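You operate a simulated robot arm through the tools that you are given. There is no shell and no other tool. Be economical: measure what you need, move in short steps, check, and stop when the job is done.

The job below is to be done with a simulated robot arm. You get a single attempt, and the scene is never put back.

JOB
Switch the scanner off, wipe the smear off the white plate, switch on and test it with the white block.
Fine: Use the teal pad; one scan only; put pad and block back.

Only the result counts: the job must be done as asked and must still hold three seconds after the hand-in. Knocking over, shifting, dropping, spilling or breaking anything else fails it.

ROBOT AND FRAMES
A 7-joint arm with a two-finger parallel gripper, fixed in place. Base frame: the origin is at the foot of the arm, x ahead of it, y to its left, z up; the work surface is at about z = 800. Units: mm, degrees, N and s.
With the tool pointing down near the work surface it reaches from about 240 to 680 mm from the base axis. Its first joint turns from -66.0 to 66.0 degrees. Payload 2.4 kg.
The TCP is the grasp point between the finger pads, 30 mm short of the fingertips. In the tool frame z runs along the fingers and y along their closing line. The gripper opens to 94 mm. The fingers are 28 mm wide and 10 mm thick; the gripper's body (50 by 96 mm) begins 55 mm behind the TCP.
Orientation is that of the tool frame in the base frame, as a unit quaternion [w, x, y, z]. With the fingers straight down and closing along the base's y, the tool's x points along the base's -x, its y along +y and its z along -z.

CONTROLS
- The arm moves only by the tool drive_tool. Its argument "series" is a list of rows, each a list of 3 entries, a list of its own where there are three numbers: the shift along the tool's x, y, z in mm, then the turn, a rotation vector about the tool's x, y, z in degrees, then the closure, from 0 (fully open) to 1 (shut). In form: [[[dx, dy, dz], [ax, ay, az], grip], ...]. A call has 1 to 8 rows; each row is the pose to reach, as a shift and turn from the pose commanded when the call began, along the tool's axes at that moment. Each row takes 0.2 s and may step no farther than 50 mm and 8.6 degrees from the row before; otherwise, or with a gripper value out of range, the whole call is refused. Where a pose cannot be reached the arm comes as near as it can. A force on the tool above 40 N (or 10 N above the force at the start of the call, whichever is more), or a blocked arm, ends the call early, and 0.2 s more pass. The fingers move at their own pace (about 153 mm/s each) and stop on an object; they squeeze with about 27 N. The grip force told is the motor's: it shows also when the fingers shut on nothing. Time passes only in rows, and 0.2 s behind the last, so rows that repeat a pose let the fingers close. It gives the time, the measured TCP pose, the force on the tool (base axes), the opening and the grip force at its end, in the units of the frame above (readings bear some noise).
- Cameras (640 x 400 px; columns grow to the right, rows downward): "scene" is fixed at [55.4, 468.3, 1445.8]; the picture's right is [-0.70, -0.72, 0.00], its down [-0.45, 0.44, -0.78] and it looks along [0.56, -0.54, -0.63] (base axes); focal length 258 px, centre (320, 200). "wrist" rides on the gripper at [76, 14, -102] in the tool frame; the picture's right is [-0.18, 0.98, 0.00], its down [-0.75, -0.14, -0.64] and it looks along [-0.63, -0.12, 0.77] (tool axes); focal length 243 px, centre (320, 200).
- capture(camera): a new picture of that camera. It takes no simulated time.
- measure_at(camera, pixels): for up to 12 pixels [column, row] of the newest picture of that camera ("zoom" is the newest enlarged one), the place [x, y, z] in the base frame of the surface seen there, good to about 2 mm, but the place of the scene camera against the robot may be out by one fixed shift of up to 25 mm in any direction. It takes no simulated time.
- enlarge(camera, box): a new picture of the part [left, top, right, bottom] of that camera's present view, enlarged. It takes no simulated time.
- job_done(): hands the job in; it is judged then, once.

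Work in short steps. Measure before you move; look again where a grasp or a placing could have gone wrong, and mend it. You have 80 turns and 38 pictures in all, those below and enlarged ones among them. Open the gripper and draw the arm clear of the work before you hand the job in, unless the task says otherwise; then end with one line.

The tools are called after "Emit:" by a JSON object that holds its "api" and its "payload". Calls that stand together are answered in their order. drive_tool: Moves the arm, as the interface text tells. Its arguments: {"type":"object","properties":{"series":{"type":"array","items":{"type":"array"}}},"required":["series"]} The other tools are called the same way: capture (camera) takes a picture; measure_at (camera, pixels) gives the place of the surface under pixels of a picture; enlarge (camera, box) takes an enlarged picture of a part of a camera's view; job_done () hands the job in.

At the start:

```text
time: 0.0
ee_pos: [377.7, 44.2, 1168.2]
orientation: [0.0, 0.0, 1.0, 0.0]
contact_force: [-0.4, 0.0, 0.4]
finger_gap: 94.1
grasp_force: 0.0
```

scene: 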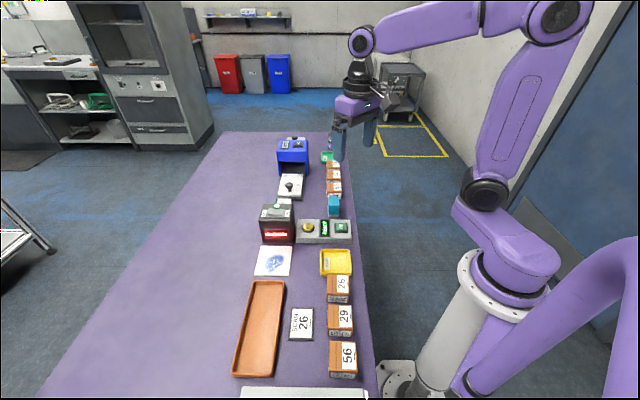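
wrist: 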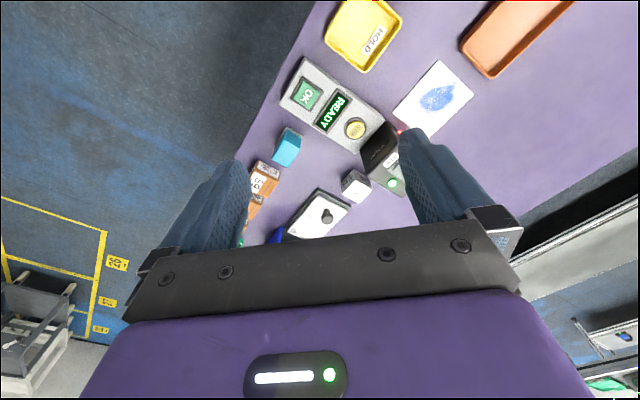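

The pictures show the scanner area around scene (220-370, 130-300); I enlarge to read the details.

Emit:
{"api": "enlarge", "payload": {"camera": "scene", "box": [240, 180, 370, 280]}}

Emit:
{"api": "enlarge", "payload": {"camera": "scene", "box": [250, 130, 360, 220]}}

Emit:
{"api": "enlarge", "payload": {"camera": "wrist", "box": [230, 0, 490, 250]}}

```text
4.00 times, centred on (305, 230) of scene
```

zoom: 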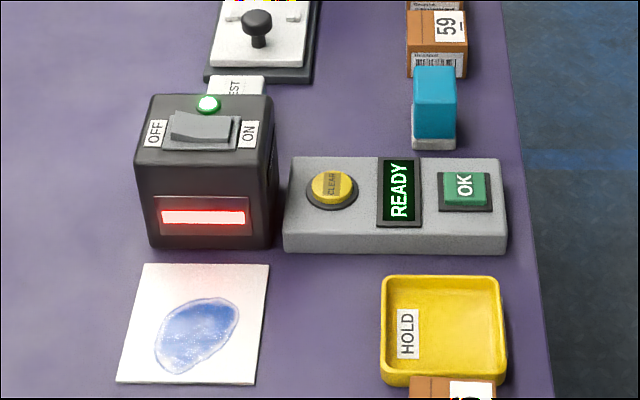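

```text
4.44 times, centred on (305, 175) of scene
```

zoom: 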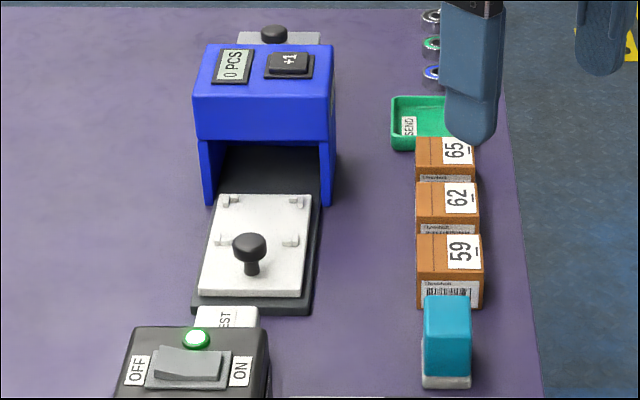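

```text
1.60 times, centred on (360, 125) of wrist
```

zoom: 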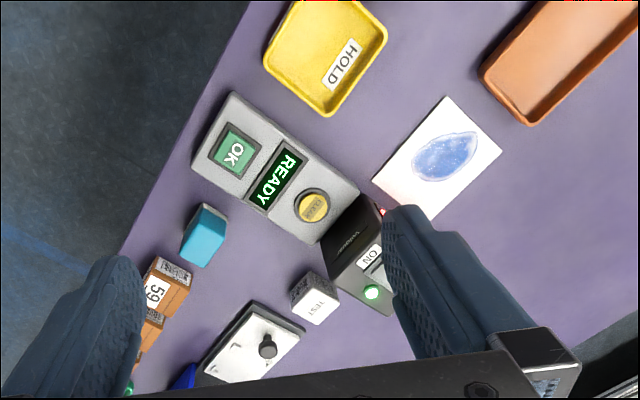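

The scanner has a rocker OFF/ON, the plate lies in front of its red window, the TEST block is behind it and the teal pad is beside the panel. I measure key points with the wrist camera zoom (accurate) and some with the scene camera.

Emit:
{"api": "measure_at", "payload": {"camera": "zoom", "pixels": [[445, 97], [501, 149], [373, 180], [430, 220], [445, 155], [204, 230], [209, 205], [320, 305], [372, 292], [372, 250], [308, 280], [355, 228]]}}

Emit:
{"api": "measure_at", "payload": {"camera": "scene", "pixels": [[276, 247], [307, 246], [269, 275], [303, 275], [290, 261], [335, 202], [334, 198], [286, 201], [280, 207], [290, 211], [276, 233], [292, 206]]}}

```text
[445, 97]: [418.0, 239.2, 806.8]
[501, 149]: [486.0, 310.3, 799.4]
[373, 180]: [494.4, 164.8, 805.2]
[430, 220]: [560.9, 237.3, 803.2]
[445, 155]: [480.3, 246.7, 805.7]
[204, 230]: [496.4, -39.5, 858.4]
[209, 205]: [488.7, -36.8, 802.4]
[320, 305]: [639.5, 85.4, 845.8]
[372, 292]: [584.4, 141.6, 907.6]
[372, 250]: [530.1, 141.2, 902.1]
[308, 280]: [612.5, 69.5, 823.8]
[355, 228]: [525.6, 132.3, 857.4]
```

```text
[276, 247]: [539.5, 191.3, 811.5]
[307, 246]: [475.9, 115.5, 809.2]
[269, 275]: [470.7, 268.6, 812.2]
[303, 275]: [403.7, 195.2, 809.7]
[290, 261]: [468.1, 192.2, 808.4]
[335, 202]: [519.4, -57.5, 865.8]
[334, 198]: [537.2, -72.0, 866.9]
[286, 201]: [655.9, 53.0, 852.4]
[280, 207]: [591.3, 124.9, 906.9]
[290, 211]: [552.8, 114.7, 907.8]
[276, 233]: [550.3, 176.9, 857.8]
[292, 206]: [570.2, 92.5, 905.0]
```

All objects lie turned about 45° in the base frame. I turn the tool 45° (closing along the scene picture's horizontal) and go over the plate at height to look at scanner, pad and block more closely.

Emit:
{"api": "drive_tool", "payload": {"series": [[[-12, 36, 8], [0, 0, 7.5], 0], [[-24, 72, 16], [0, 0, 15], 0], [[-36, 108, 24], [0, 0, 22.5], 0], [[-48, 144, 32], [0, 0, 30], 0], [[-60, 180, 40], [0, 0, 37.5], 0], [[-72, 216, 48], [0, 0, 45], 0], [[-72, 216, 48], [0, 0, 45], 0]]}}

Emit:
{"api": "capture", "payload": {"camera": "wrist"}}

```text
time: 1.6
ee_pos: [449.4, 260.7, 1120.3]
orientation: [0.0, 0.383, 0.924, 0.0]
contact_force: [0.0, -0.1, 1.2]
finger_gap: 93.9
grasp_force: 0.1
```

```text
32 pictures are left
```

wrist: 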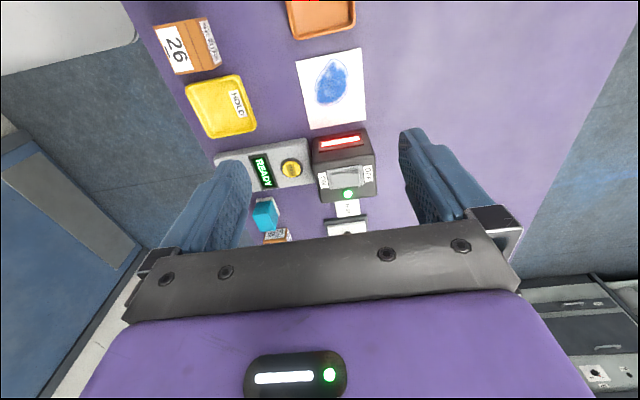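

The view now is aligned with the objects; I enlarge (200..400, 40..240) and measure there.

Emit:
{"api": "enlarge", "payload": {"camera": "wrist", "box": [210, 120, 402, 240]}}

```text
3.33 times, centred on (306, 180) of wrist
```

zoom: 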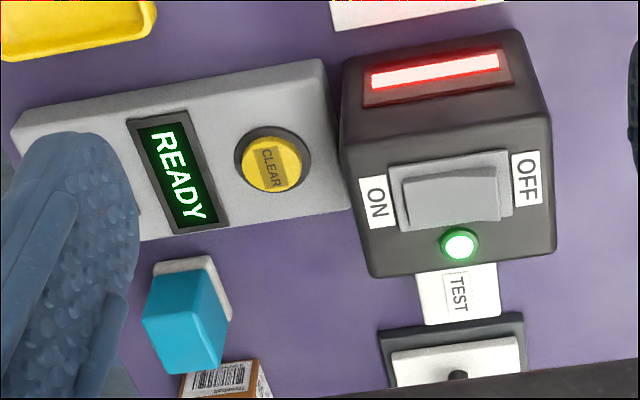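

Emit:
{"api": "measure_at", "payload": {"camera": "zoom", "pixels": [[404, 200], [498, 193], [452, 195], [458, 243], [376, 270], [555, 250], [345, 150], [550, 120], [418, 285], [498, 275], [427, 323], [498, 317]]}}

Emit:
{"api": "measure_at", "payload": {"camera": "zoom", "pixels": [[146, 318], [214, 319], [202, 273], [155, 285], [165, 370], [222, 365], [155, 264], [211, 257], [229, 315], [376, 90], [500, 70], [225, 370]]}}

Emit:
{"api": "measure_at", "payload": {"camera": "wrist", "pixels": [[297, 62], [360, 49], [311, 129], [364, 123], [330, 85], [326, 102], [335, 60], [347, 80], [317, 90], [390, 110], [340, 143], [268, 220]]}}

```text
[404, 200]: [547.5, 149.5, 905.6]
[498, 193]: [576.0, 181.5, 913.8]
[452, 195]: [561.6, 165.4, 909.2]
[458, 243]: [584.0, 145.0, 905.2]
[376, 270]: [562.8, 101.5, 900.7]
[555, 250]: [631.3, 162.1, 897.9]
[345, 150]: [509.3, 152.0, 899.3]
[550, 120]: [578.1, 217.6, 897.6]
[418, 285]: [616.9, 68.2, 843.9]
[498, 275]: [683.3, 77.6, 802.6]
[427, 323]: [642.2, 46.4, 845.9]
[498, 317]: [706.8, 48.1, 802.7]
```

```text
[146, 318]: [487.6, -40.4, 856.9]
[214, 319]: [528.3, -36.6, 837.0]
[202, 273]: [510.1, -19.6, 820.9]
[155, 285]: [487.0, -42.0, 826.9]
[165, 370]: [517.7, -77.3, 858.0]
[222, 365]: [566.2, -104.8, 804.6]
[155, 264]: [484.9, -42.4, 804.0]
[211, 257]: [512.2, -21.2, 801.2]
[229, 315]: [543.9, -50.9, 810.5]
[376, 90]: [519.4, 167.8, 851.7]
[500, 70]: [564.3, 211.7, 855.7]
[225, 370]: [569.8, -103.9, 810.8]
```

```text
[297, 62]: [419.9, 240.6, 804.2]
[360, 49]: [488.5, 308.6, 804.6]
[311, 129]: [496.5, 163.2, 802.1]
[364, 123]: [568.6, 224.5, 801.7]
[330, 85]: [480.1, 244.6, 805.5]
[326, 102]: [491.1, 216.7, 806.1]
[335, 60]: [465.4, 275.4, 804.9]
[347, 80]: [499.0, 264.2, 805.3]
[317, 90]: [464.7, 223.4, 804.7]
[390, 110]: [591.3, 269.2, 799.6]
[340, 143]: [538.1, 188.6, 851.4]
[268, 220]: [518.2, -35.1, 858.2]
```

Wrist readings agree with the earlier ones. The rocker's OFF end is at (576,181,914) and high, the ON end is low, so the scanner is on. I close the fingers and go above the OFF end (s=(x+y)/√2≈527, w=(y−x)/√2≈−279), staying above it.

Emit:
{"api": "drive_tool", "payload": {"series": [[[-29, 5, 32], [0, 0, 0], 1], [[-58, 10, 64], [0, 0, 0], 1], [[-87, 15, 96], [0, 0, 0], 1], [[-116, 20, 128], [0, 0, 0], 1], [[-146, 25, 160], [0, 0, 0], 1], [[-146, 25, 160], [0, 0, 0], 1]]}}

Emit:
{"api": "capture", "payload": {"camera": "wrist"}}

Emit:
{"api": "enlarge", "payload": {"camera": "scene", "box": [240, 170, 340, 250]}}

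```text
time: 3.0
ee_pos: [569.6, 175.4, 960.1]
orientation: [-0.001, 0.382, 0.924, 0.0]
contact_force: [0.7, 0.8, 0.0]
finger_gap: 0.0
grasp_force: 27.1
```

```text
30 pictures are left
```

wrist: 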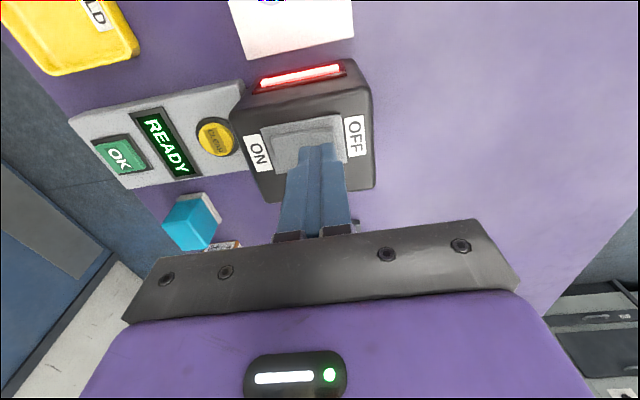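

```text
5.00 times, centred on (290, 210) of scene
```

zoom: 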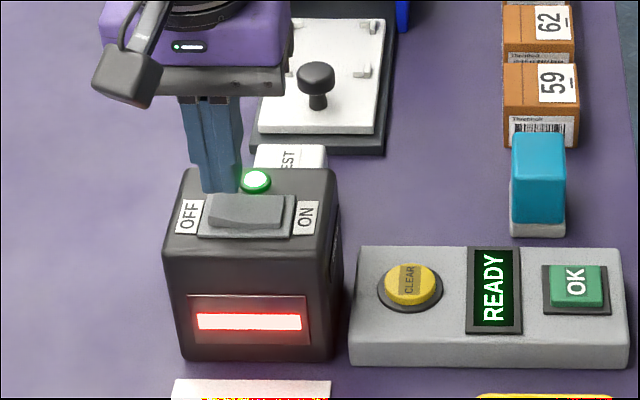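

The fingertips hover above the rocker, seen at wrist (318,150); I re-measure the rocker from this close view.

Emit:
{"api": "measure_at", "payload": {"camera": "wrist", "pixels": [[275, 135], [285, 150], [300, 128], [325, 125], [338, 122], [338, 140], [355, 135], [255, 152], [315, 150], [298, 73], [262, 82], [336, 69]]}}

```text
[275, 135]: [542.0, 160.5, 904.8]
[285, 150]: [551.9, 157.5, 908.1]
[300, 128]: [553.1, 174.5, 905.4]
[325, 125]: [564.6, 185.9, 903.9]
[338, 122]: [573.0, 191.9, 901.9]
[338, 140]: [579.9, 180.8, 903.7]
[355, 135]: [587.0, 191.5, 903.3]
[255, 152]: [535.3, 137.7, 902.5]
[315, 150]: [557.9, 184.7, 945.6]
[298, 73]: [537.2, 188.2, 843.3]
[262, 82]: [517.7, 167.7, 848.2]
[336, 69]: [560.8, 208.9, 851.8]
```

The tips are 16 mm above the high end of the rocker, well aligned. I press down in small steps.

Emit:
{"api": "drive_tool", "payload": {"series": [[[0, -2, 8], [0, 0, 0], 1], [[0, -2, 14], [0, 0, 0], 1], [[0, -2, 18], [0, 0, 0], 1], [[0, -2, 21], [0, 0, 0], 1], [[0, -2, 23], [0, 0, 0], 1]]}}

Emit:
{"api": "enlarge", "payload": {"camera": "scene", "box": [240, 170, 340, 250]}}

```text
time: 4.2
ee_pos: [567.8, 174.5, 940.7]
orientation: [0.002, 0.382, 0.924, 0.003]
contact_force: [-5.2, -2.3, 7.6]
finger_gap: 0.1
grasp_force: 27.2
stopped in row 5: the force on the tool passed its limit (the readings are from after the stop); the commanded pose is now the measured one
```

```text
5.00 times, centred on (290, 210) of scene
```

zoom: 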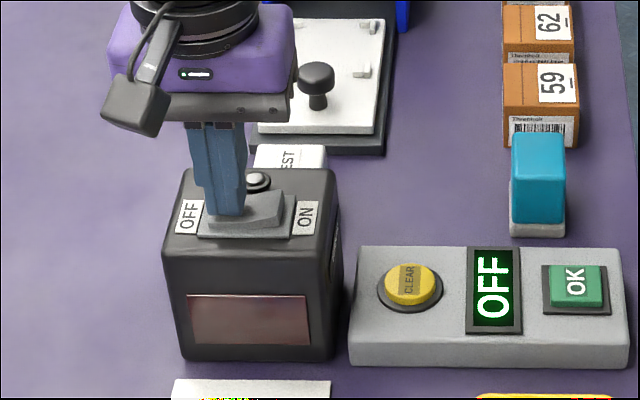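

The display reads OFF and window and LED are dark. I rise and go above the pad with open fingers.

Emit:
{"api": "drive_tool", "payload": {"series": [[[0, 0, -30], [0, 0, 0], 1], [[0, 0, -60], [0, 0, 0], 1], [[-24, -39, -60], [0, 0, 0], 0.5], [[-48, -78, -60], [0, 0, 0], 0], [[-72, -117, -60], [0, 0, 0], 0], [[-96, -156, -60], [0, 0, 0], 0], [[-119, -195, -60], [0, 0, 0], 0], [[-119, -195, -40], [0, 0, 0], 0]]}}

Emit:
{"api": "capture", "payload": {"camera": "wrist"}}

Emit:
{"api": "enlarge", "payload": {"camera": "scene", "box": [260, 150, 380, 240]}}

```text
time: 6.0
ee_pos: [514.1, -48.1, 979.4]
orientation: [0.002, 0.382, 0.924, 0.002]
contact_force: [-0.1, 0.6, -0.1]
finger_gap: 94.1
grasp_force: 0.2
```

```text
27 pictures are left
```

wrist: 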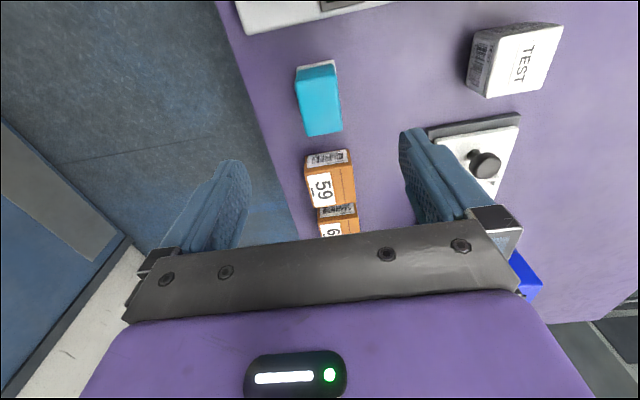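

```text
4.44 times, centred on (320, 195) of scene
```

zoom: 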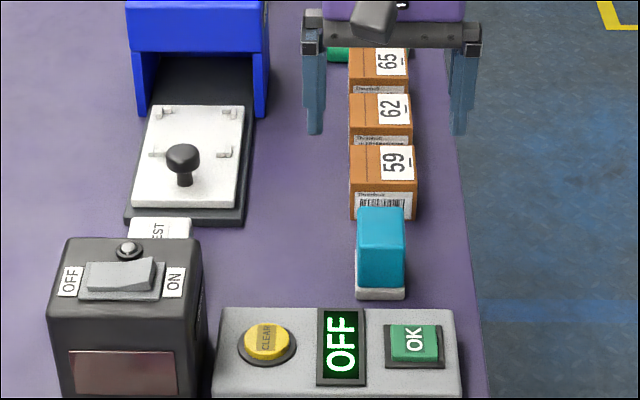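

The pad is at wrist (320,98), the TEST block at (515,60) with a barcode on its −s face (480,60). I measure both.

Emit:
{"api": "measure_at", "payload": {"camera": "wrist", "pixels": [[297, 70], [335, 67], [307, 135], [341, 131], [320, 100], [297, 66], [334, 61], [501, 37], [562, 27], [487, 96], [543, 88], [470, 80]]}}

Emit:
{"api": "enlarge", "payload": {"camera": "wrist", "box": [440, 10, 600, 110]}}

```text
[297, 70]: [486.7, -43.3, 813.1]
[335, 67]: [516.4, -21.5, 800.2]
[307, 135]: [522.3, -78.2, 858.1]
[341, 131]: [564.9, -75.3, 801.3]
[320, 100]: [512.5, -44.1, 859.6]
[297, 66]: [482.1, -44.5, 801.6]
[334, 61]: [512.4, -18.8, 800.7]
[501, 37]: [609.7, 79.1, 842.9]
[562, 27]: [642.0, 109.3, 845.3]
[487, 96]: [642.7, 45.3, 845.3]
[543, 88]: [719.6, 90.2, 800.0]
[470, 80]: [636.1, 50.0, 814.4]
```

```text
4.00 times, centred on (520, 60) of wrist
```

zoom: 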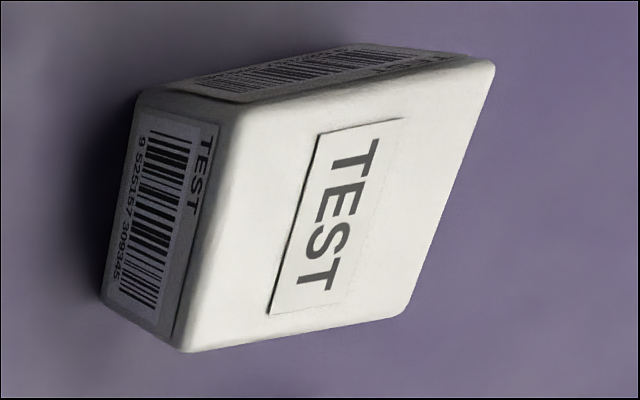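

The TCP sits over the pad's centre (s 330, w −397). I descend to z≈844 and close on it.

Emit:
{"api": "drive_tool", "payload": {"series": [[[0, 1, 40], [0, 0, 0], 0], [[0, 1, 80], [0, 0, 0], 0], [[0, 1, 115], [0, 0, 0], 0], [[0, 1, 135], [0, 0, 0], 0], [[0, 1, 135], [0, 0, 0], 0.6], [[0, 1, 135], [0, 0, 0], 1], [[0, 1, 135], [0, 0, 0], 1]]}}

```text
time: 7.6
ee_pos: [514.9, -48.5, 843.9]
orientation: [0.002, 0.382, 0.924, 0.002]
contact_force: [-0.2, 0.0, 0.1]
finger_gap: 41.8
grasp_force: 27.3
```

The pad is held (gap 41.8). I lift it and carry it above the plate.

Emit:
{"api": "drive_tool", "payload": {"series": [[[0, 0, -40], [0, 0, 0], 1], [[0, 0, -85], [0, 0, 0], 1], [[0, 0, -130], [0, 0, 0], 1], [[46, 5, -130], [0, 0, 0], 1], [[92, 15, -130], [0, 0, 0], 1], [[135, 35, -130], [0, 0, 0], 1], [[170, 70, -130], [0, 0, 0], 1], [[200, 108, -130], [0, 0, 0], 1]]}}

Emit:
{"api": "drive_tool", "payload": {"series": [[[20, 40, 0], [0, 0, 0], 1], [[33, 75, 30], [0, 0, 0], 1], [[33, 75, 70], [0, 0, 0], 1], [[33, 75, 100], [0, 0, 0], 1]]}}

Emit:
{"api": "capture", "payload": {"camera": "wrist"}}

Emit:
{"api": "enlarge", "payload": {"camera": "scene", "box": [230, 190, 350, 290]}}

```text
time: 9.4
ee_pos: [450.9, 169.1, 975.4]
orientation: [0.002, 0.382, 0.924, 0.002]
contact_force: [-0.4, 0.0, -0.5]
finger_gap: 41.8
grasp_force: 26.8
```

```text
time: 10.4
ee_pos: [481.2, 246.8, 874.0]
orientation: [0.002, 0.382, 0.924, 0.002]
contact_force: [0.8, -0.1, -1.1]
finger_gap: 41.6
grasp_force: 27.4
```

```text
24 pictures are left
```

wrist: 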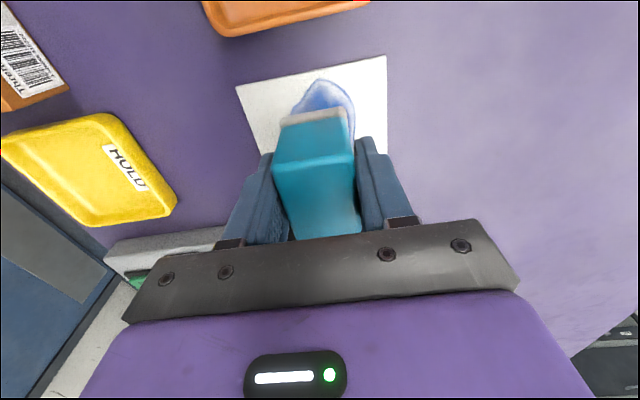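

```text
4.00 times, centred on (290, 240) of scene
```

zoom: 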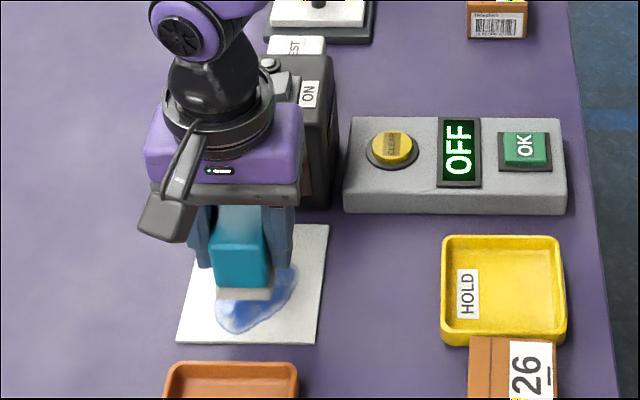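

The pad hovers about 25 mm above the plate. I measure the visible smear edge and plate edge in the wrist picture.

Emit:
{"api": "measure_at", "payload": {"camera": "wrist", "pixels": [[318, 80], [354, 105], [293, 105], [335, 83], [300, 92], [352, 128], [384, 57], [238, 88], [387, 150], [345, 90]]}}

```text
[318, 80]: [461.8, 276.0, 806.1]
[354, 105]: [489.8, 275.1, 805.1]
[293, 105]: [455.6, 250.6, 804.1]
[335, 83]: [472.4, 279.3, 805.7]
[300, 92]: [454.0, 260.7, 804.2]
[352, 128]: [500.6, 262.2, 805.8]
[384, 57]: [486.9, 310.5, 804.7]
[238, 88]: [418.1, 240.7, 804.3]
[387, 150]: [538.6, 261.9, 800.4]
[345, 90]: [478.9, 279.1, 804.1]
```

The smear spans about s 484–543, w −131..−197. I lower the pad slowly until it touches.

Emit:
{"api": "drive_tool", "payload": {"series": [[[0, 0, 16], [0, 0, 0], 1], [[0, 0, 22], [0, 0, 0], 1], [[0, 0, 25], [0, 0, 0], 1], [[0, 0, 27], [0, 0, 0], 1]]}}

```text
time: 11.4
ee_pos: [481.3, 248.5, 847.6]
orientation: [0.002, 0.381, 0.925, 0.002]
contact_force: [-2.4, -0.8, 4.7]
finger_gap: 41.4
grasp_force: 27.0
```

Contact at 4.7 N. I wipe in slow strokes along s at several w, slightly deeper.

Emit:
{"api": "drive_tool", "payload": {"series": [[[0, 10, 1], [0, 0, 0], 1], [[0, 18, 1], [0, 0, 0], 1], [[0, 0, 1], [0, 0, 0], 1], [[0, -20, 1], [0, 0, 0], 1], [[9, -20, 1], [0, 0, 0], 1], [[18, -10, 1], [0, 0, 0], 1], [[18, 5, 1], [0, 0, 0], 1], [[18, 18, 1], [0, 0, 0], 1]]}}

Emit:
{"api": "capture", "payload": {"camera": "wrist"}}

```text
time: 13.2
ee_pos: [480.7, 271.7, 846.6]
orientation: [0.002, 0.381, 0.925, 0.001]
contact_force: [-4.9, -5.0, 20.2]
finger_gap: 41.6
grasp_force: 26.8
```

```text
22 pictures are left
```

wrist: 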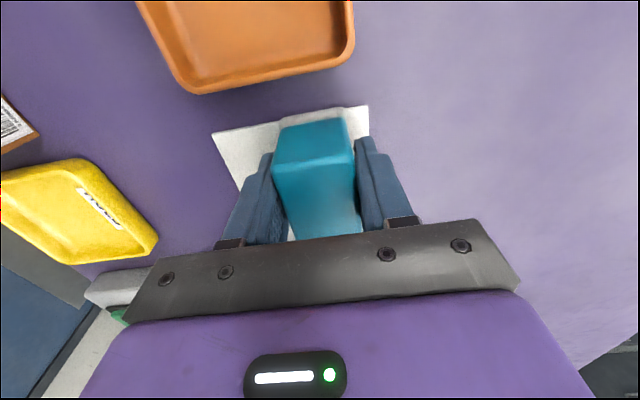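

Force is 20 N and the plate seems to stay. I go on with return strokes and the band nearer the scanner.

Emit:
{"api": "drive_tool", "payload": {"series": [[[0, -18, 0], [0, 0, 0], 1], [[0, -38, 0], [0, 0, 0], 1], [[-18, -38, 0], [0, 0, 0], 1], [[-36, -38, 0], [0, 0, 0], 1], [[-38, -18, 0], [0, 0, 0], 1], [[-38, 0, 0], [0, 0, 0], 1], [[-28, 0, 0], [0, 0, 0], 1], [[-26, -20, 0], [0, 0, 0], 1]]}}

Emit:
{"api": "drive_tool", "payload": {"series": [[[0, -18, 0], [0, 0, 0], 1], [[10, -18, 0], [0, 0, 0], 1], [[12, 0, 0], [0, 0, 0], 1], [[12, 20, 0], [0, 0, 0], 1], [[12, 20, -20], [0, 0, 0], 1], [[12, 20, -60], [0, 0, 0], 1], [[-20, 20, -80], [0, 0, 0], 1], [[-20, 20, -110], [0, 0, 0], 1]]}}

Emit:
{"api": "enlarge", "payload": {"camera": "scene", "box": [230, 190, 350, 290]}}

Emit:
{"api": "capture", "payload": {"camera": "wrist"}}

```text
time: 15.0
ee_pos: [486.1, 241.1, 847.7]
orientation: [0.002, 0.381, 0.924, 0.003]
contact_force: [1.4, 2.9, 9.1]
finger_gap: 41.5
grasp_force: 26.8
```

```text
time: 16.8
ee_pos: [513.0, 239.2, 957.6]
orientation: [0.002, 0.382, 0.924, 0.002]
contact_force: [0.1, 0.0, -0.9]
finger_gap: 41.9
grasp_force: 27.0
```

```text
4.00 times, centred on (290, 240) of scene
```

zoom: 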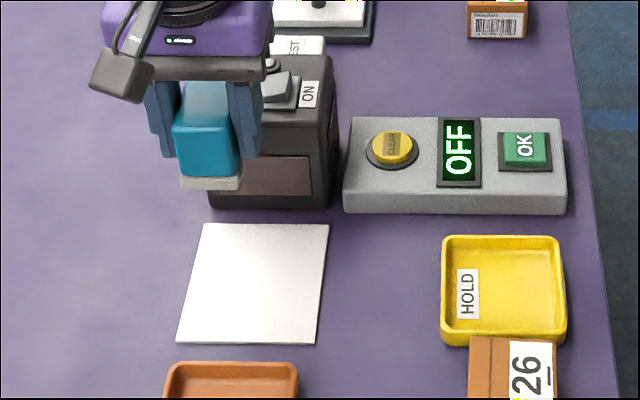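

```text
20 pictures are left
```

wrist: 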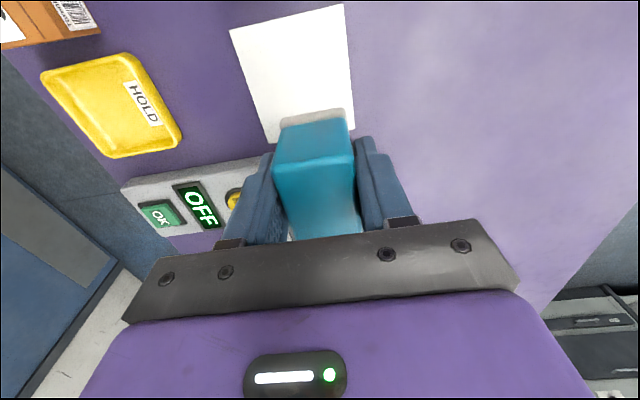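

The plate is clean and unmoved. I carry the pad back to its pick-up spot (514.9, −48.5).

Emit:
{"api": "drive_tool", "payload": {"series": [[[0, -45, -20], [0, 0, 0], 1], [[0, -90, -20], [0, 0, 0], 1], [[-15, -135, -20], [0, 0, 0], 1], [[-50, -170, -20], [0, 0, 0], 1], [[-88, -198, -20], [0, 0, 0], 1], [[-135, -202.1, -20], [0, 0, 0], 1], [[-182, -202.1, -20], [0, 0, 0], 1], [[-204.8, -202.1, 0], [0, 0, 0], 1]]}}

Emit:
{"api": "drive_tool", "payload": {"series": [[[0, 0, 45], [0, 0, 0], 1], [[0, 0, 90], [0, 0, 0], 1], [[0, 0, 108], [0, 0, 0], 1], [[0, 0, 112], [0, 0, 0], 1]]}}

```text
time: 18.6
ee_pos: [515.1, -49.5, 955.8]
orientation: [0.002, 0.382, 0.924, 0.003]
contact_force: [0.1, 0.2, -0.6]
finger_gap: 41.7
grasp_force: 27.1
```

```text
time: 19.6
ee_pos: [515.6, -47.3, 844.0]
orientation: [0.002, 0.382, 0.924, 0.003]
contact_force: [0.3, -0.2, -1.7]
finger_gap: 41.6
grasp_force: 26.6
```

The pad is at its pick-up height; I lower 1 mm more, then release and rise.

Emit:
{"api": "drive_tool", "payload": {"series": [[[0, 0, 1], [0, 0, 0], 1], [[0, 0, 1], [0, 0, 0], 0.6], [[0, 0, 1], [0, 0, 0], 0], [[0, 0, 1], [0, 0, 0], 0], [[0, 0, -45], [0, 0, 0], 0], [[0, 0, -90], [0, 0, 0], 0], [[0, 0, -135], [0, 0, 0], 0]]}}

Emit:
{"api": "capture", "payload": {"camera": "wrist"}}

```text
time: 21.2
ee_pos: [514.1, -48.4, 981.1]
orientation: [0.002, 0.382, 0.924, 0.001]
contact_force: [-0.3, -0.3, -0.1]
finger_gap: 94.0
grasp_force: 0.0
```

```text
19 pictures are left
```

wrist: 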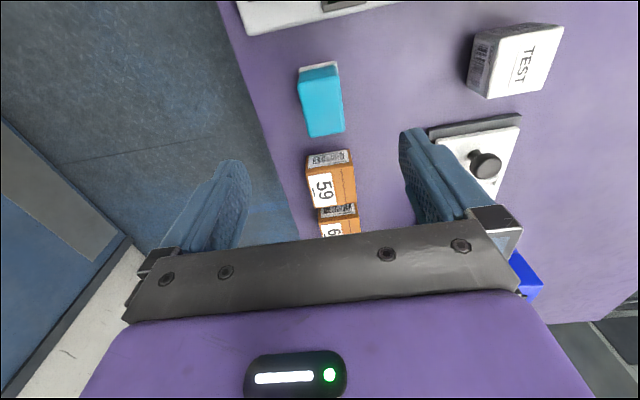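

The pad stands where it was. Now I close the fingers and go above the ON end of the rocker (s≈502, w≈−279).

Emit:
{"api": "drive_tool", "payload": {"series": [[[24, 35, -15], [0, 0, 0], 1], [[48, 70, -15], [0, 0, 0], 1], [[72, 105, -15], [0, 0, 0], 1], [[96, 140, -15], [0, 0, 0], 1], [[118.7, 173, -15], [0, 0, 0], 1], [[118.7, 173, 20], [0, 0, 0], 1], [[118.7, 173, 20], [0, 0, 0], 1]]}}

Emit:
{"api": "capture", "payload": {"camera": "wrist"}}

```text
time: 22.8
ee_pos: [552.6, 158.6, 959.8]
orientation: [0.002, 0.383, 0.924, 0.002]
contact_force: [-0.3, -0.5, 0.1]
finger_gap: 0.0
grasp_force: 27.1
```

```text
18 pictures are left
```

wrist: 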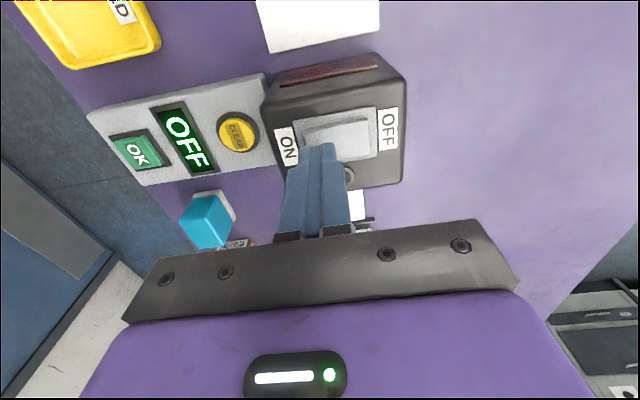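

Fingers over the ON end at s=503. I press down as before.

Emit:
{"api": "drive_tool", "payload": {"series": [[[0, -1, 8], [0, 0, 0], 1], [[0, -1, 14], [0, 0, 0], 1], [[0, -1, 18], [0, 0, 0], 1], [[0, -1, 20], [0, 0, 0], 1], [[0, -1, 22], [0, 0, 0], 1]]}}

Emit:
{"api": "enlarge", "payload": {"camera": "scene", "box": [240, 170, 340, 250]}}

```text
time: 24.0
ee_pos: [552.9, 157.7, 939.8]
orientation: [0.003, 0.382, 0.924, 0.003]
contact_force: [-10.1, -5.2, 26.1]
finger_gap: 0.1
grasp_force: 27.5
```

```text
5.00 times, centred on (290, 210) of scene
```

zoom: 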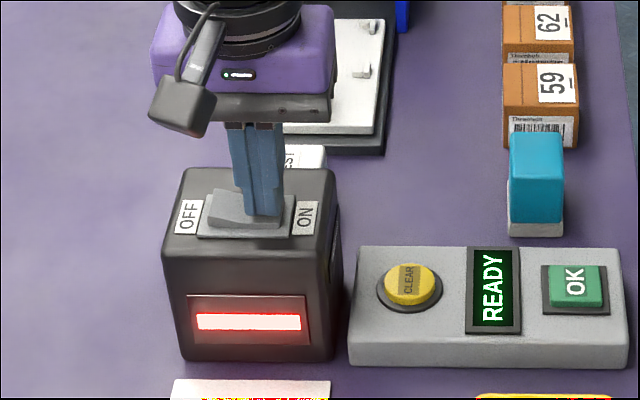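

The display reads READY and the window is red again. I rise and go above the TEST block with open fingers (s≈509, w≈−399).

Emit:
{"api": "drive_tool", "payload": {"series": [[[0, 0, -30], [0, 0, 0], 1], [[0, 0, -65], [0, 0, 0], 1], [[-40, 2, -65], [0, 0, 0], 0.5], [[-80, 5, -65], [0, 0, 0], 0], [[-120, 7, -65], [0, 0, 0], 0], [[-120, 7, -65], [0, 0, 0], 0]]}}

Emit:
{"api": "capture", "payload": {"camera": "wrist"}}

```text
time: 25.4
ee_pos: [642.2, 78.0, 1004.2]
orientation: [0.002, 0.382, 0.924, 0.002]
contact_force: [0.9, 0.5, 1.3]
finger_gap: 94.3
grasp_force: 0.0
```

```text
16 pictures are left
```

wrist: 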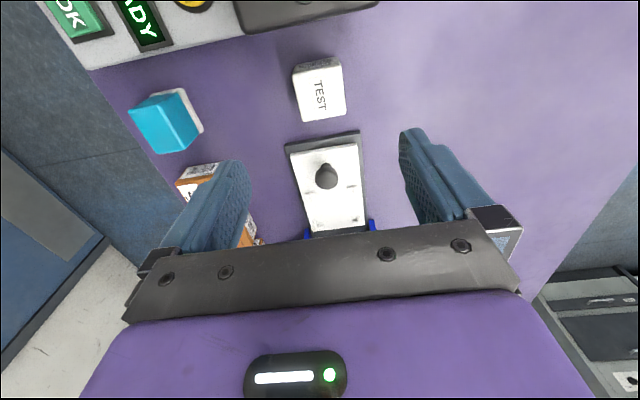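

Emit:
{"api": "measure_at", "payload": {"camera": "wrist", "pixels": [[296, 68], [339, 61], [303, 120], [342, 114], [319, 90], [326, 172], [358, 150], [290, 150], [306, 229], [359, 220], [372, 228], [362, 135]]}}

Emit:
{"api": "enlarge", "payload": {"camera": "wrist", "box": [240, 20, 400, 120]}}

```text
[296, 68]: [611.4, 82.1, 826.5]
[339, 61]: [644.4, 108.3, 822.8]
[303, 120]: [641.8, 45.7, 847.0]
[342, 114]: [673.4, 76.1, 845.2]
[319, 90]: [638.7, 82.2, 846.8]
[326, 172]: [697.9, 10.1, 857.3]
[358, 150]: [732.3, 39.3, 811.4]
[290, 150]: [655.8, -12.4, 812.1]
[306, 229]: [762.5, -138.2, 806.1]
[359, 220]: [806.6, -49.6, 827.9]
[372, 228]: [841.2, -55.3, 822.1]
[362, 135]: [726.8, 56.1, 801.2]
```

```text
4.00 times, centred on (320, 70) of wrist
```

zoom: 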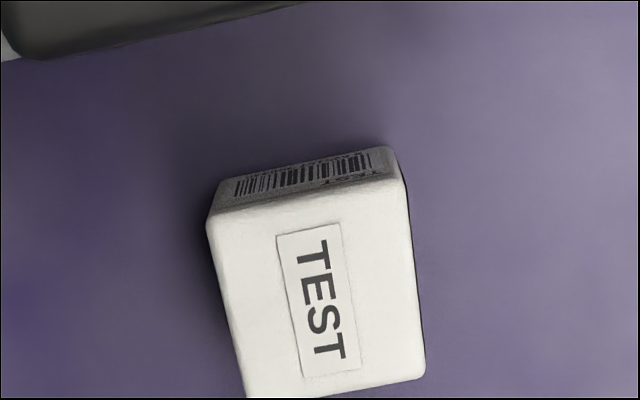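

The TCP is centred over the block (s 508.5, w −398.5). I descend to z≈847 and grip.

Emit:
{"api": "drive_tool", "payload": {"series": [[[0, -0.5, 45], [0, 0, 0], 0], [[0, -0.5, 90], [0, 0, 0], 0], [[0, -0.5, 125], [0, 0, 0], 0], [[0, -0.5, 145], [0, 0, 0], 0], [[0, -0.5, 158], [0, 0, 0], 0], [[0, -0.5, 158], [0, 0, 0], 0.5], [[0, -0.5, 158], [0, 0, 0], 1], [[0, -0.5, 158], [0, 0, 0], 1]]}}

```text
time: 27.2
ee_pos: [643.0, 78.1, 845.1]
orientation: [0.002, 0.383, 0.924, 0.002]
contact_force: [-0.2, 0.9, 0.5]
finger_gap: 54.0
grasp_force: 27.2
```

Gripped (gap 54). I lift and look to confirm the block is held squarely.

Emit:
{"api": "drive_tool", "payload": {"series": [[[0, 0, -30], [0, 0, 0], 1], [[0, 0, -70], [0, 0, 0], 1], [[0, 0, -110], [0, 0, 0], 1], [[0, 0, -145], [0, 0, 0], 1]]}}

Emit:
{"api": "capture", "payload": {"camera": "wrist"}}

Emit:
{"api": "enlarge", "payload": {"camera": "scene", "box": [240, 140, 360, 240]}}

```text
time: 28.2
ee_pos: [641.6, 78.2, 991.1]
orientation: [0.002, 0.382, 0.924, 0.002]
contact_force: [-0.5, -0.5, -1.2]
finger_gap: 53.7
grasp_force: 27.0
```

```text
14 pictures are left
```

wrist: 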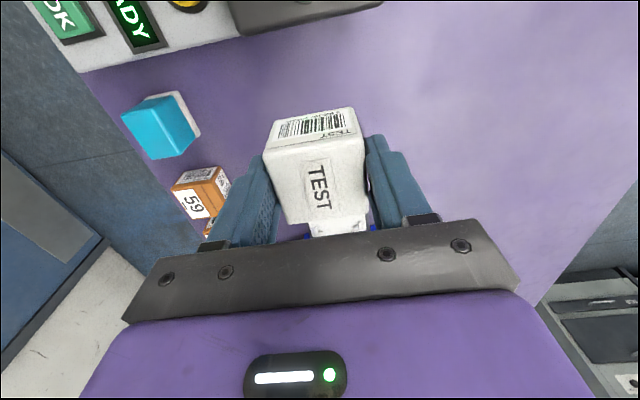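

```text
4.00 times, centred on (300, 190) of scene
```

zoom: 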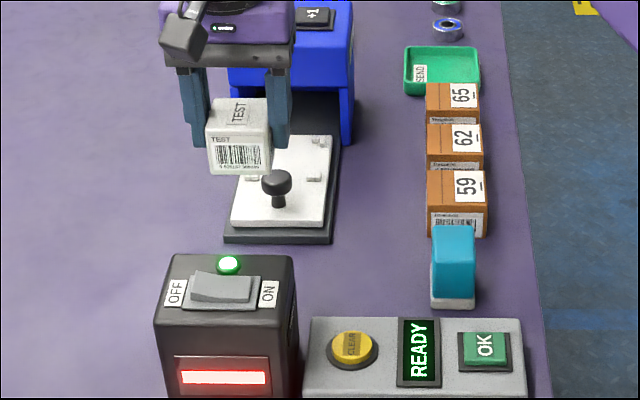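

The block is held squarely with the display still READY. I carry it over the scanner to well in front of the window, still high.

Emit:
{"api": "drive_tool", "payload": {"series": [[[45, 1, 0], [0, 0, 0], 1], [[90, 3, 0], [0, 0, 0], 1], [[135, 5, 0], [0, 0, 0], 1], [[180, 7, 0], [0, 0, 0], 1], [[225, 8, 0], [0, 0, 0], 1], [[262, 8, 0], [0, 0, 0], 1], [[262, 8, 40], [0, 0, 0], 1], [[262, 8, 80], [0, 0, 0], 1]]}}

Emit:
{"api": "enlarge", "payload": {"camera": "scene", "box": [230, 170, 370, 290]}}

```text
time: 30.0
ee_pos: [462.9, 268.3, 908.5]
orientation: [0.002, 0.382, 0.924, 0.002]
contact_force: [-0.6, 0.3, -1.2]
finger_gap: 53.9
grasp_force: 26.9
```

```text
3.33 times, centred on (300, 230) of scene
```

zoom: 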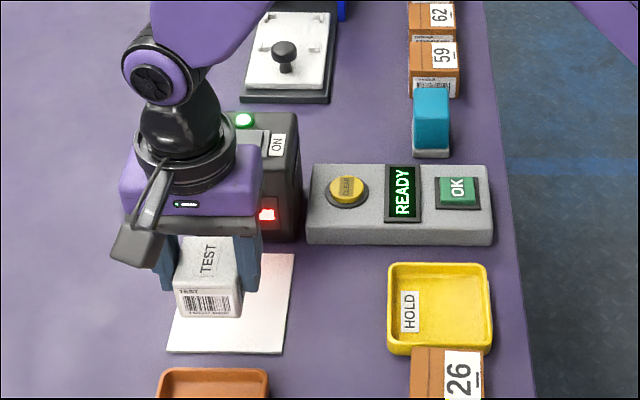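

Still READY. I lower the block so its centre is at window height (TCP z≈875), still about 85 mm from the window.

Emit:
{"api": "drive_tool", "payload": {"series": [[[0, 0, 17], [0, 0, 0], 1], [[0, 0, 34], [0, 0, 0], 1]]}}

Emit:
{"api": "enlarge", "payload": {"camera": "scene", "box": [230, 170, 370, 290]}}

```text
time: 30.6
ee_pos: [463.4, 269.0, 875.3]
orientation: [0.002, 0.382, 0.924, 0.004]
contact_force: [0.1, -0.2, -1.4]
finger_gap: 53.9
grasp_force: 27.2
```

```text
3.33 times, centred on (300, 230) of scene
```

zoom: 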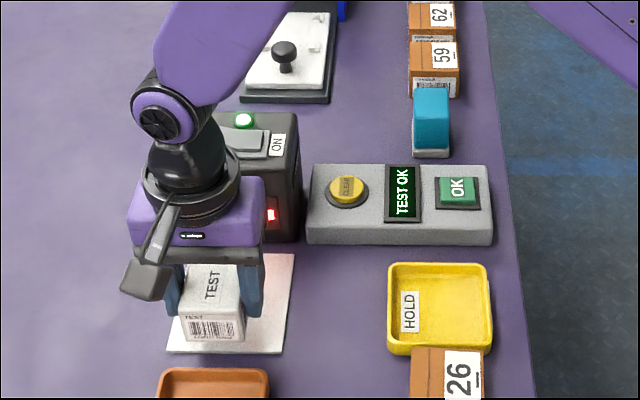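

The display reads TEST OK. I raise the block straight out of the beam and carry it back over the scanner, exactly reversing the path.

Emit:
{"api": "drive_tool", "payload": {"series": [[[0, 0, -45], [0, 0, 0], 1], [[0, 0, -90], [0, 0, 0], 1], [[0, 0, -114], [0, 0, 0], 1], [[-45, -1, -114], [0, 0, 0], 1], [[-90, -3, -114], [0, 0, 0], 1], [[-135, -5, -114], [0, 0, 0], 1], [[-180, -7, -114], [0, 0, 0], 1], [[-225, -8, -114], [0, 0, 0], 1]]}}

Emit:
{"api": "drive_tool", "payload": {"series": [[[-37, 0, 0], [0, 0, 0], 1], [[-37, 0, 45], [0, 0, 0], 1], [[-37, 0, 90], [0, 0, 0], 1], [[-37, 0, 125], [0, 0, 0], 1], [[-37, 0, 141], [0, 0, 0], 1], [[-37, 0, 144], [0, 0, 0], 1]]}}

```text
time: 32.4
ee_pos: [616.3, 104.1, 988.1]
orientation: [0.002, 0.381, 0.924, 0.002]
contact_force: [-0.4, 0.5, -1.1]
finger_gap: 53.8
grasp_force: 26.8
```

```text
time: 33.8
ee_pos: [643.2, 80.3, 846.2]
orientation: [0.001, 0.382, 0.924, 0.003]
contact_force: [-0.7, -0.1, -0.4]
finger_gap: 54.1
grasp_force: 26.7
```

The block is back within about 1 mm of its pick height. I lower the last millimetre, release and rise.

Emit:
{"api": "drive_tool", "payload": {"series": [[[0, 0, 1], [0, 0, 0], 1], [[0, 0, 1], [0, 0, 0], 0.5], [[0, 0, 1], [0, 0, 0], 0], [[0, 0, 1], [0, 0, 0], 0], [[0, 0, -45], [0, 0, 0], 0], [[0, 0, -90], [0, 0, 0], 0], [[0, 0, -135], [0, 0, 0], 0], [[0, 0, -155], [0, 0, 0], 0]]}}

Emit:
{"api": "capture", "payload": {"camera": "wrist"}}

Emit:
{"api": "enlarge", "payload": {"camera": "scene", "box": [230, 130, 370, 290]}}

```text
time: 35.6
ee_pos: [643.1, 77.5, 1001.1]
orientation: [0.002, 0.382, 0.924, 0.002]
contact_force: [-0.7, -0.1, 0.1]
finger_gap: 94.0
grasp_force: 0.0
```

```text
10 pictures are left
```

wrist: 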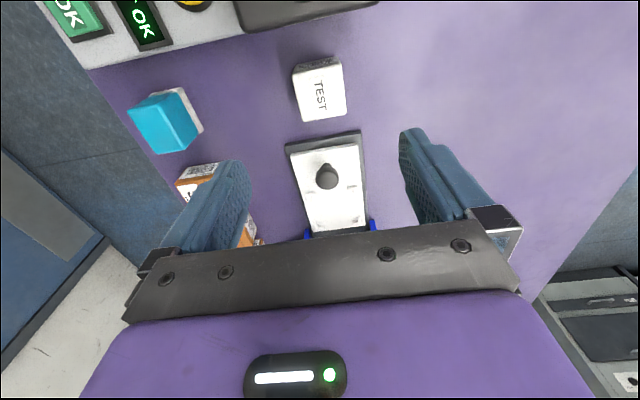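

```text
2.50 times, centred on (300, 210) of scene
```

zoom: 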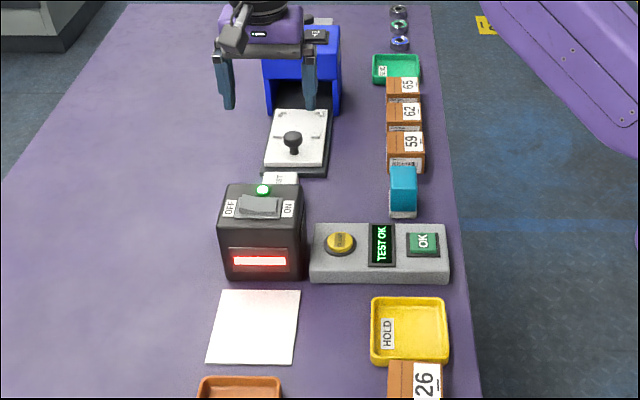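

Pad and block are at their places, the plate is clean, the display shows TEST OK. I draw the arm up clear.

Emit:
{"api": "drive_tool", "payload": {"series": [[[0, 0, -45], [0, 0, 0], 0], [[0, 0, -90], [0, 0, 0], 0], [[0, 0, -135], [0, 0, 0], 0], [[30, -30, -150], [0, 0, 0], 0], [[60, -60, -160], [0, 0, 0], 0], [[90, -90, -160], [0, 0, 0], 0]]}}

Emit:
{"api": "enlarge", "payload": {"camera": "scene", "box": [230, 150, 370, 290]}}

```text
time: 37.0
ee_pos: [512.9, 77.3, 1160.1]
orientation: [0.003, 0.382, 0.924, 0.002]
contact_force: [-0.8, -1.1, -0.9]
finger_gap: 94.0
grasp_force: 0.1
```

```text
2.86 times, centred on (300, 220) of scene
```

zoom: 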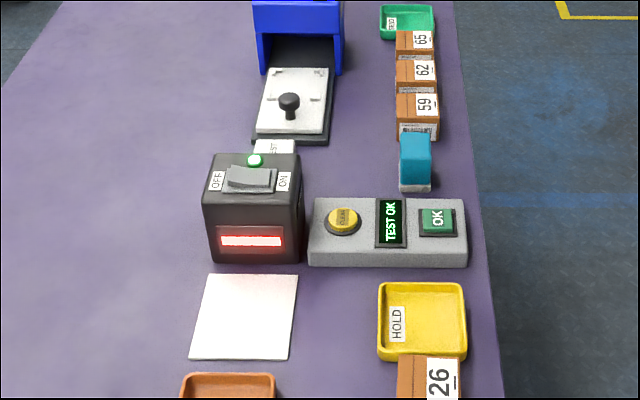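

All is in place and the arm is clear; I hand in.

Emit:
{"api": "job_done", "payload": {}}

```text
The job is handed in.
```

I switched the scanner off, wiped the white plate clean with the teal pad, switched the scanner back on and scanned the white block once; the display reads TEST OK, and the pad and block are back in their places.
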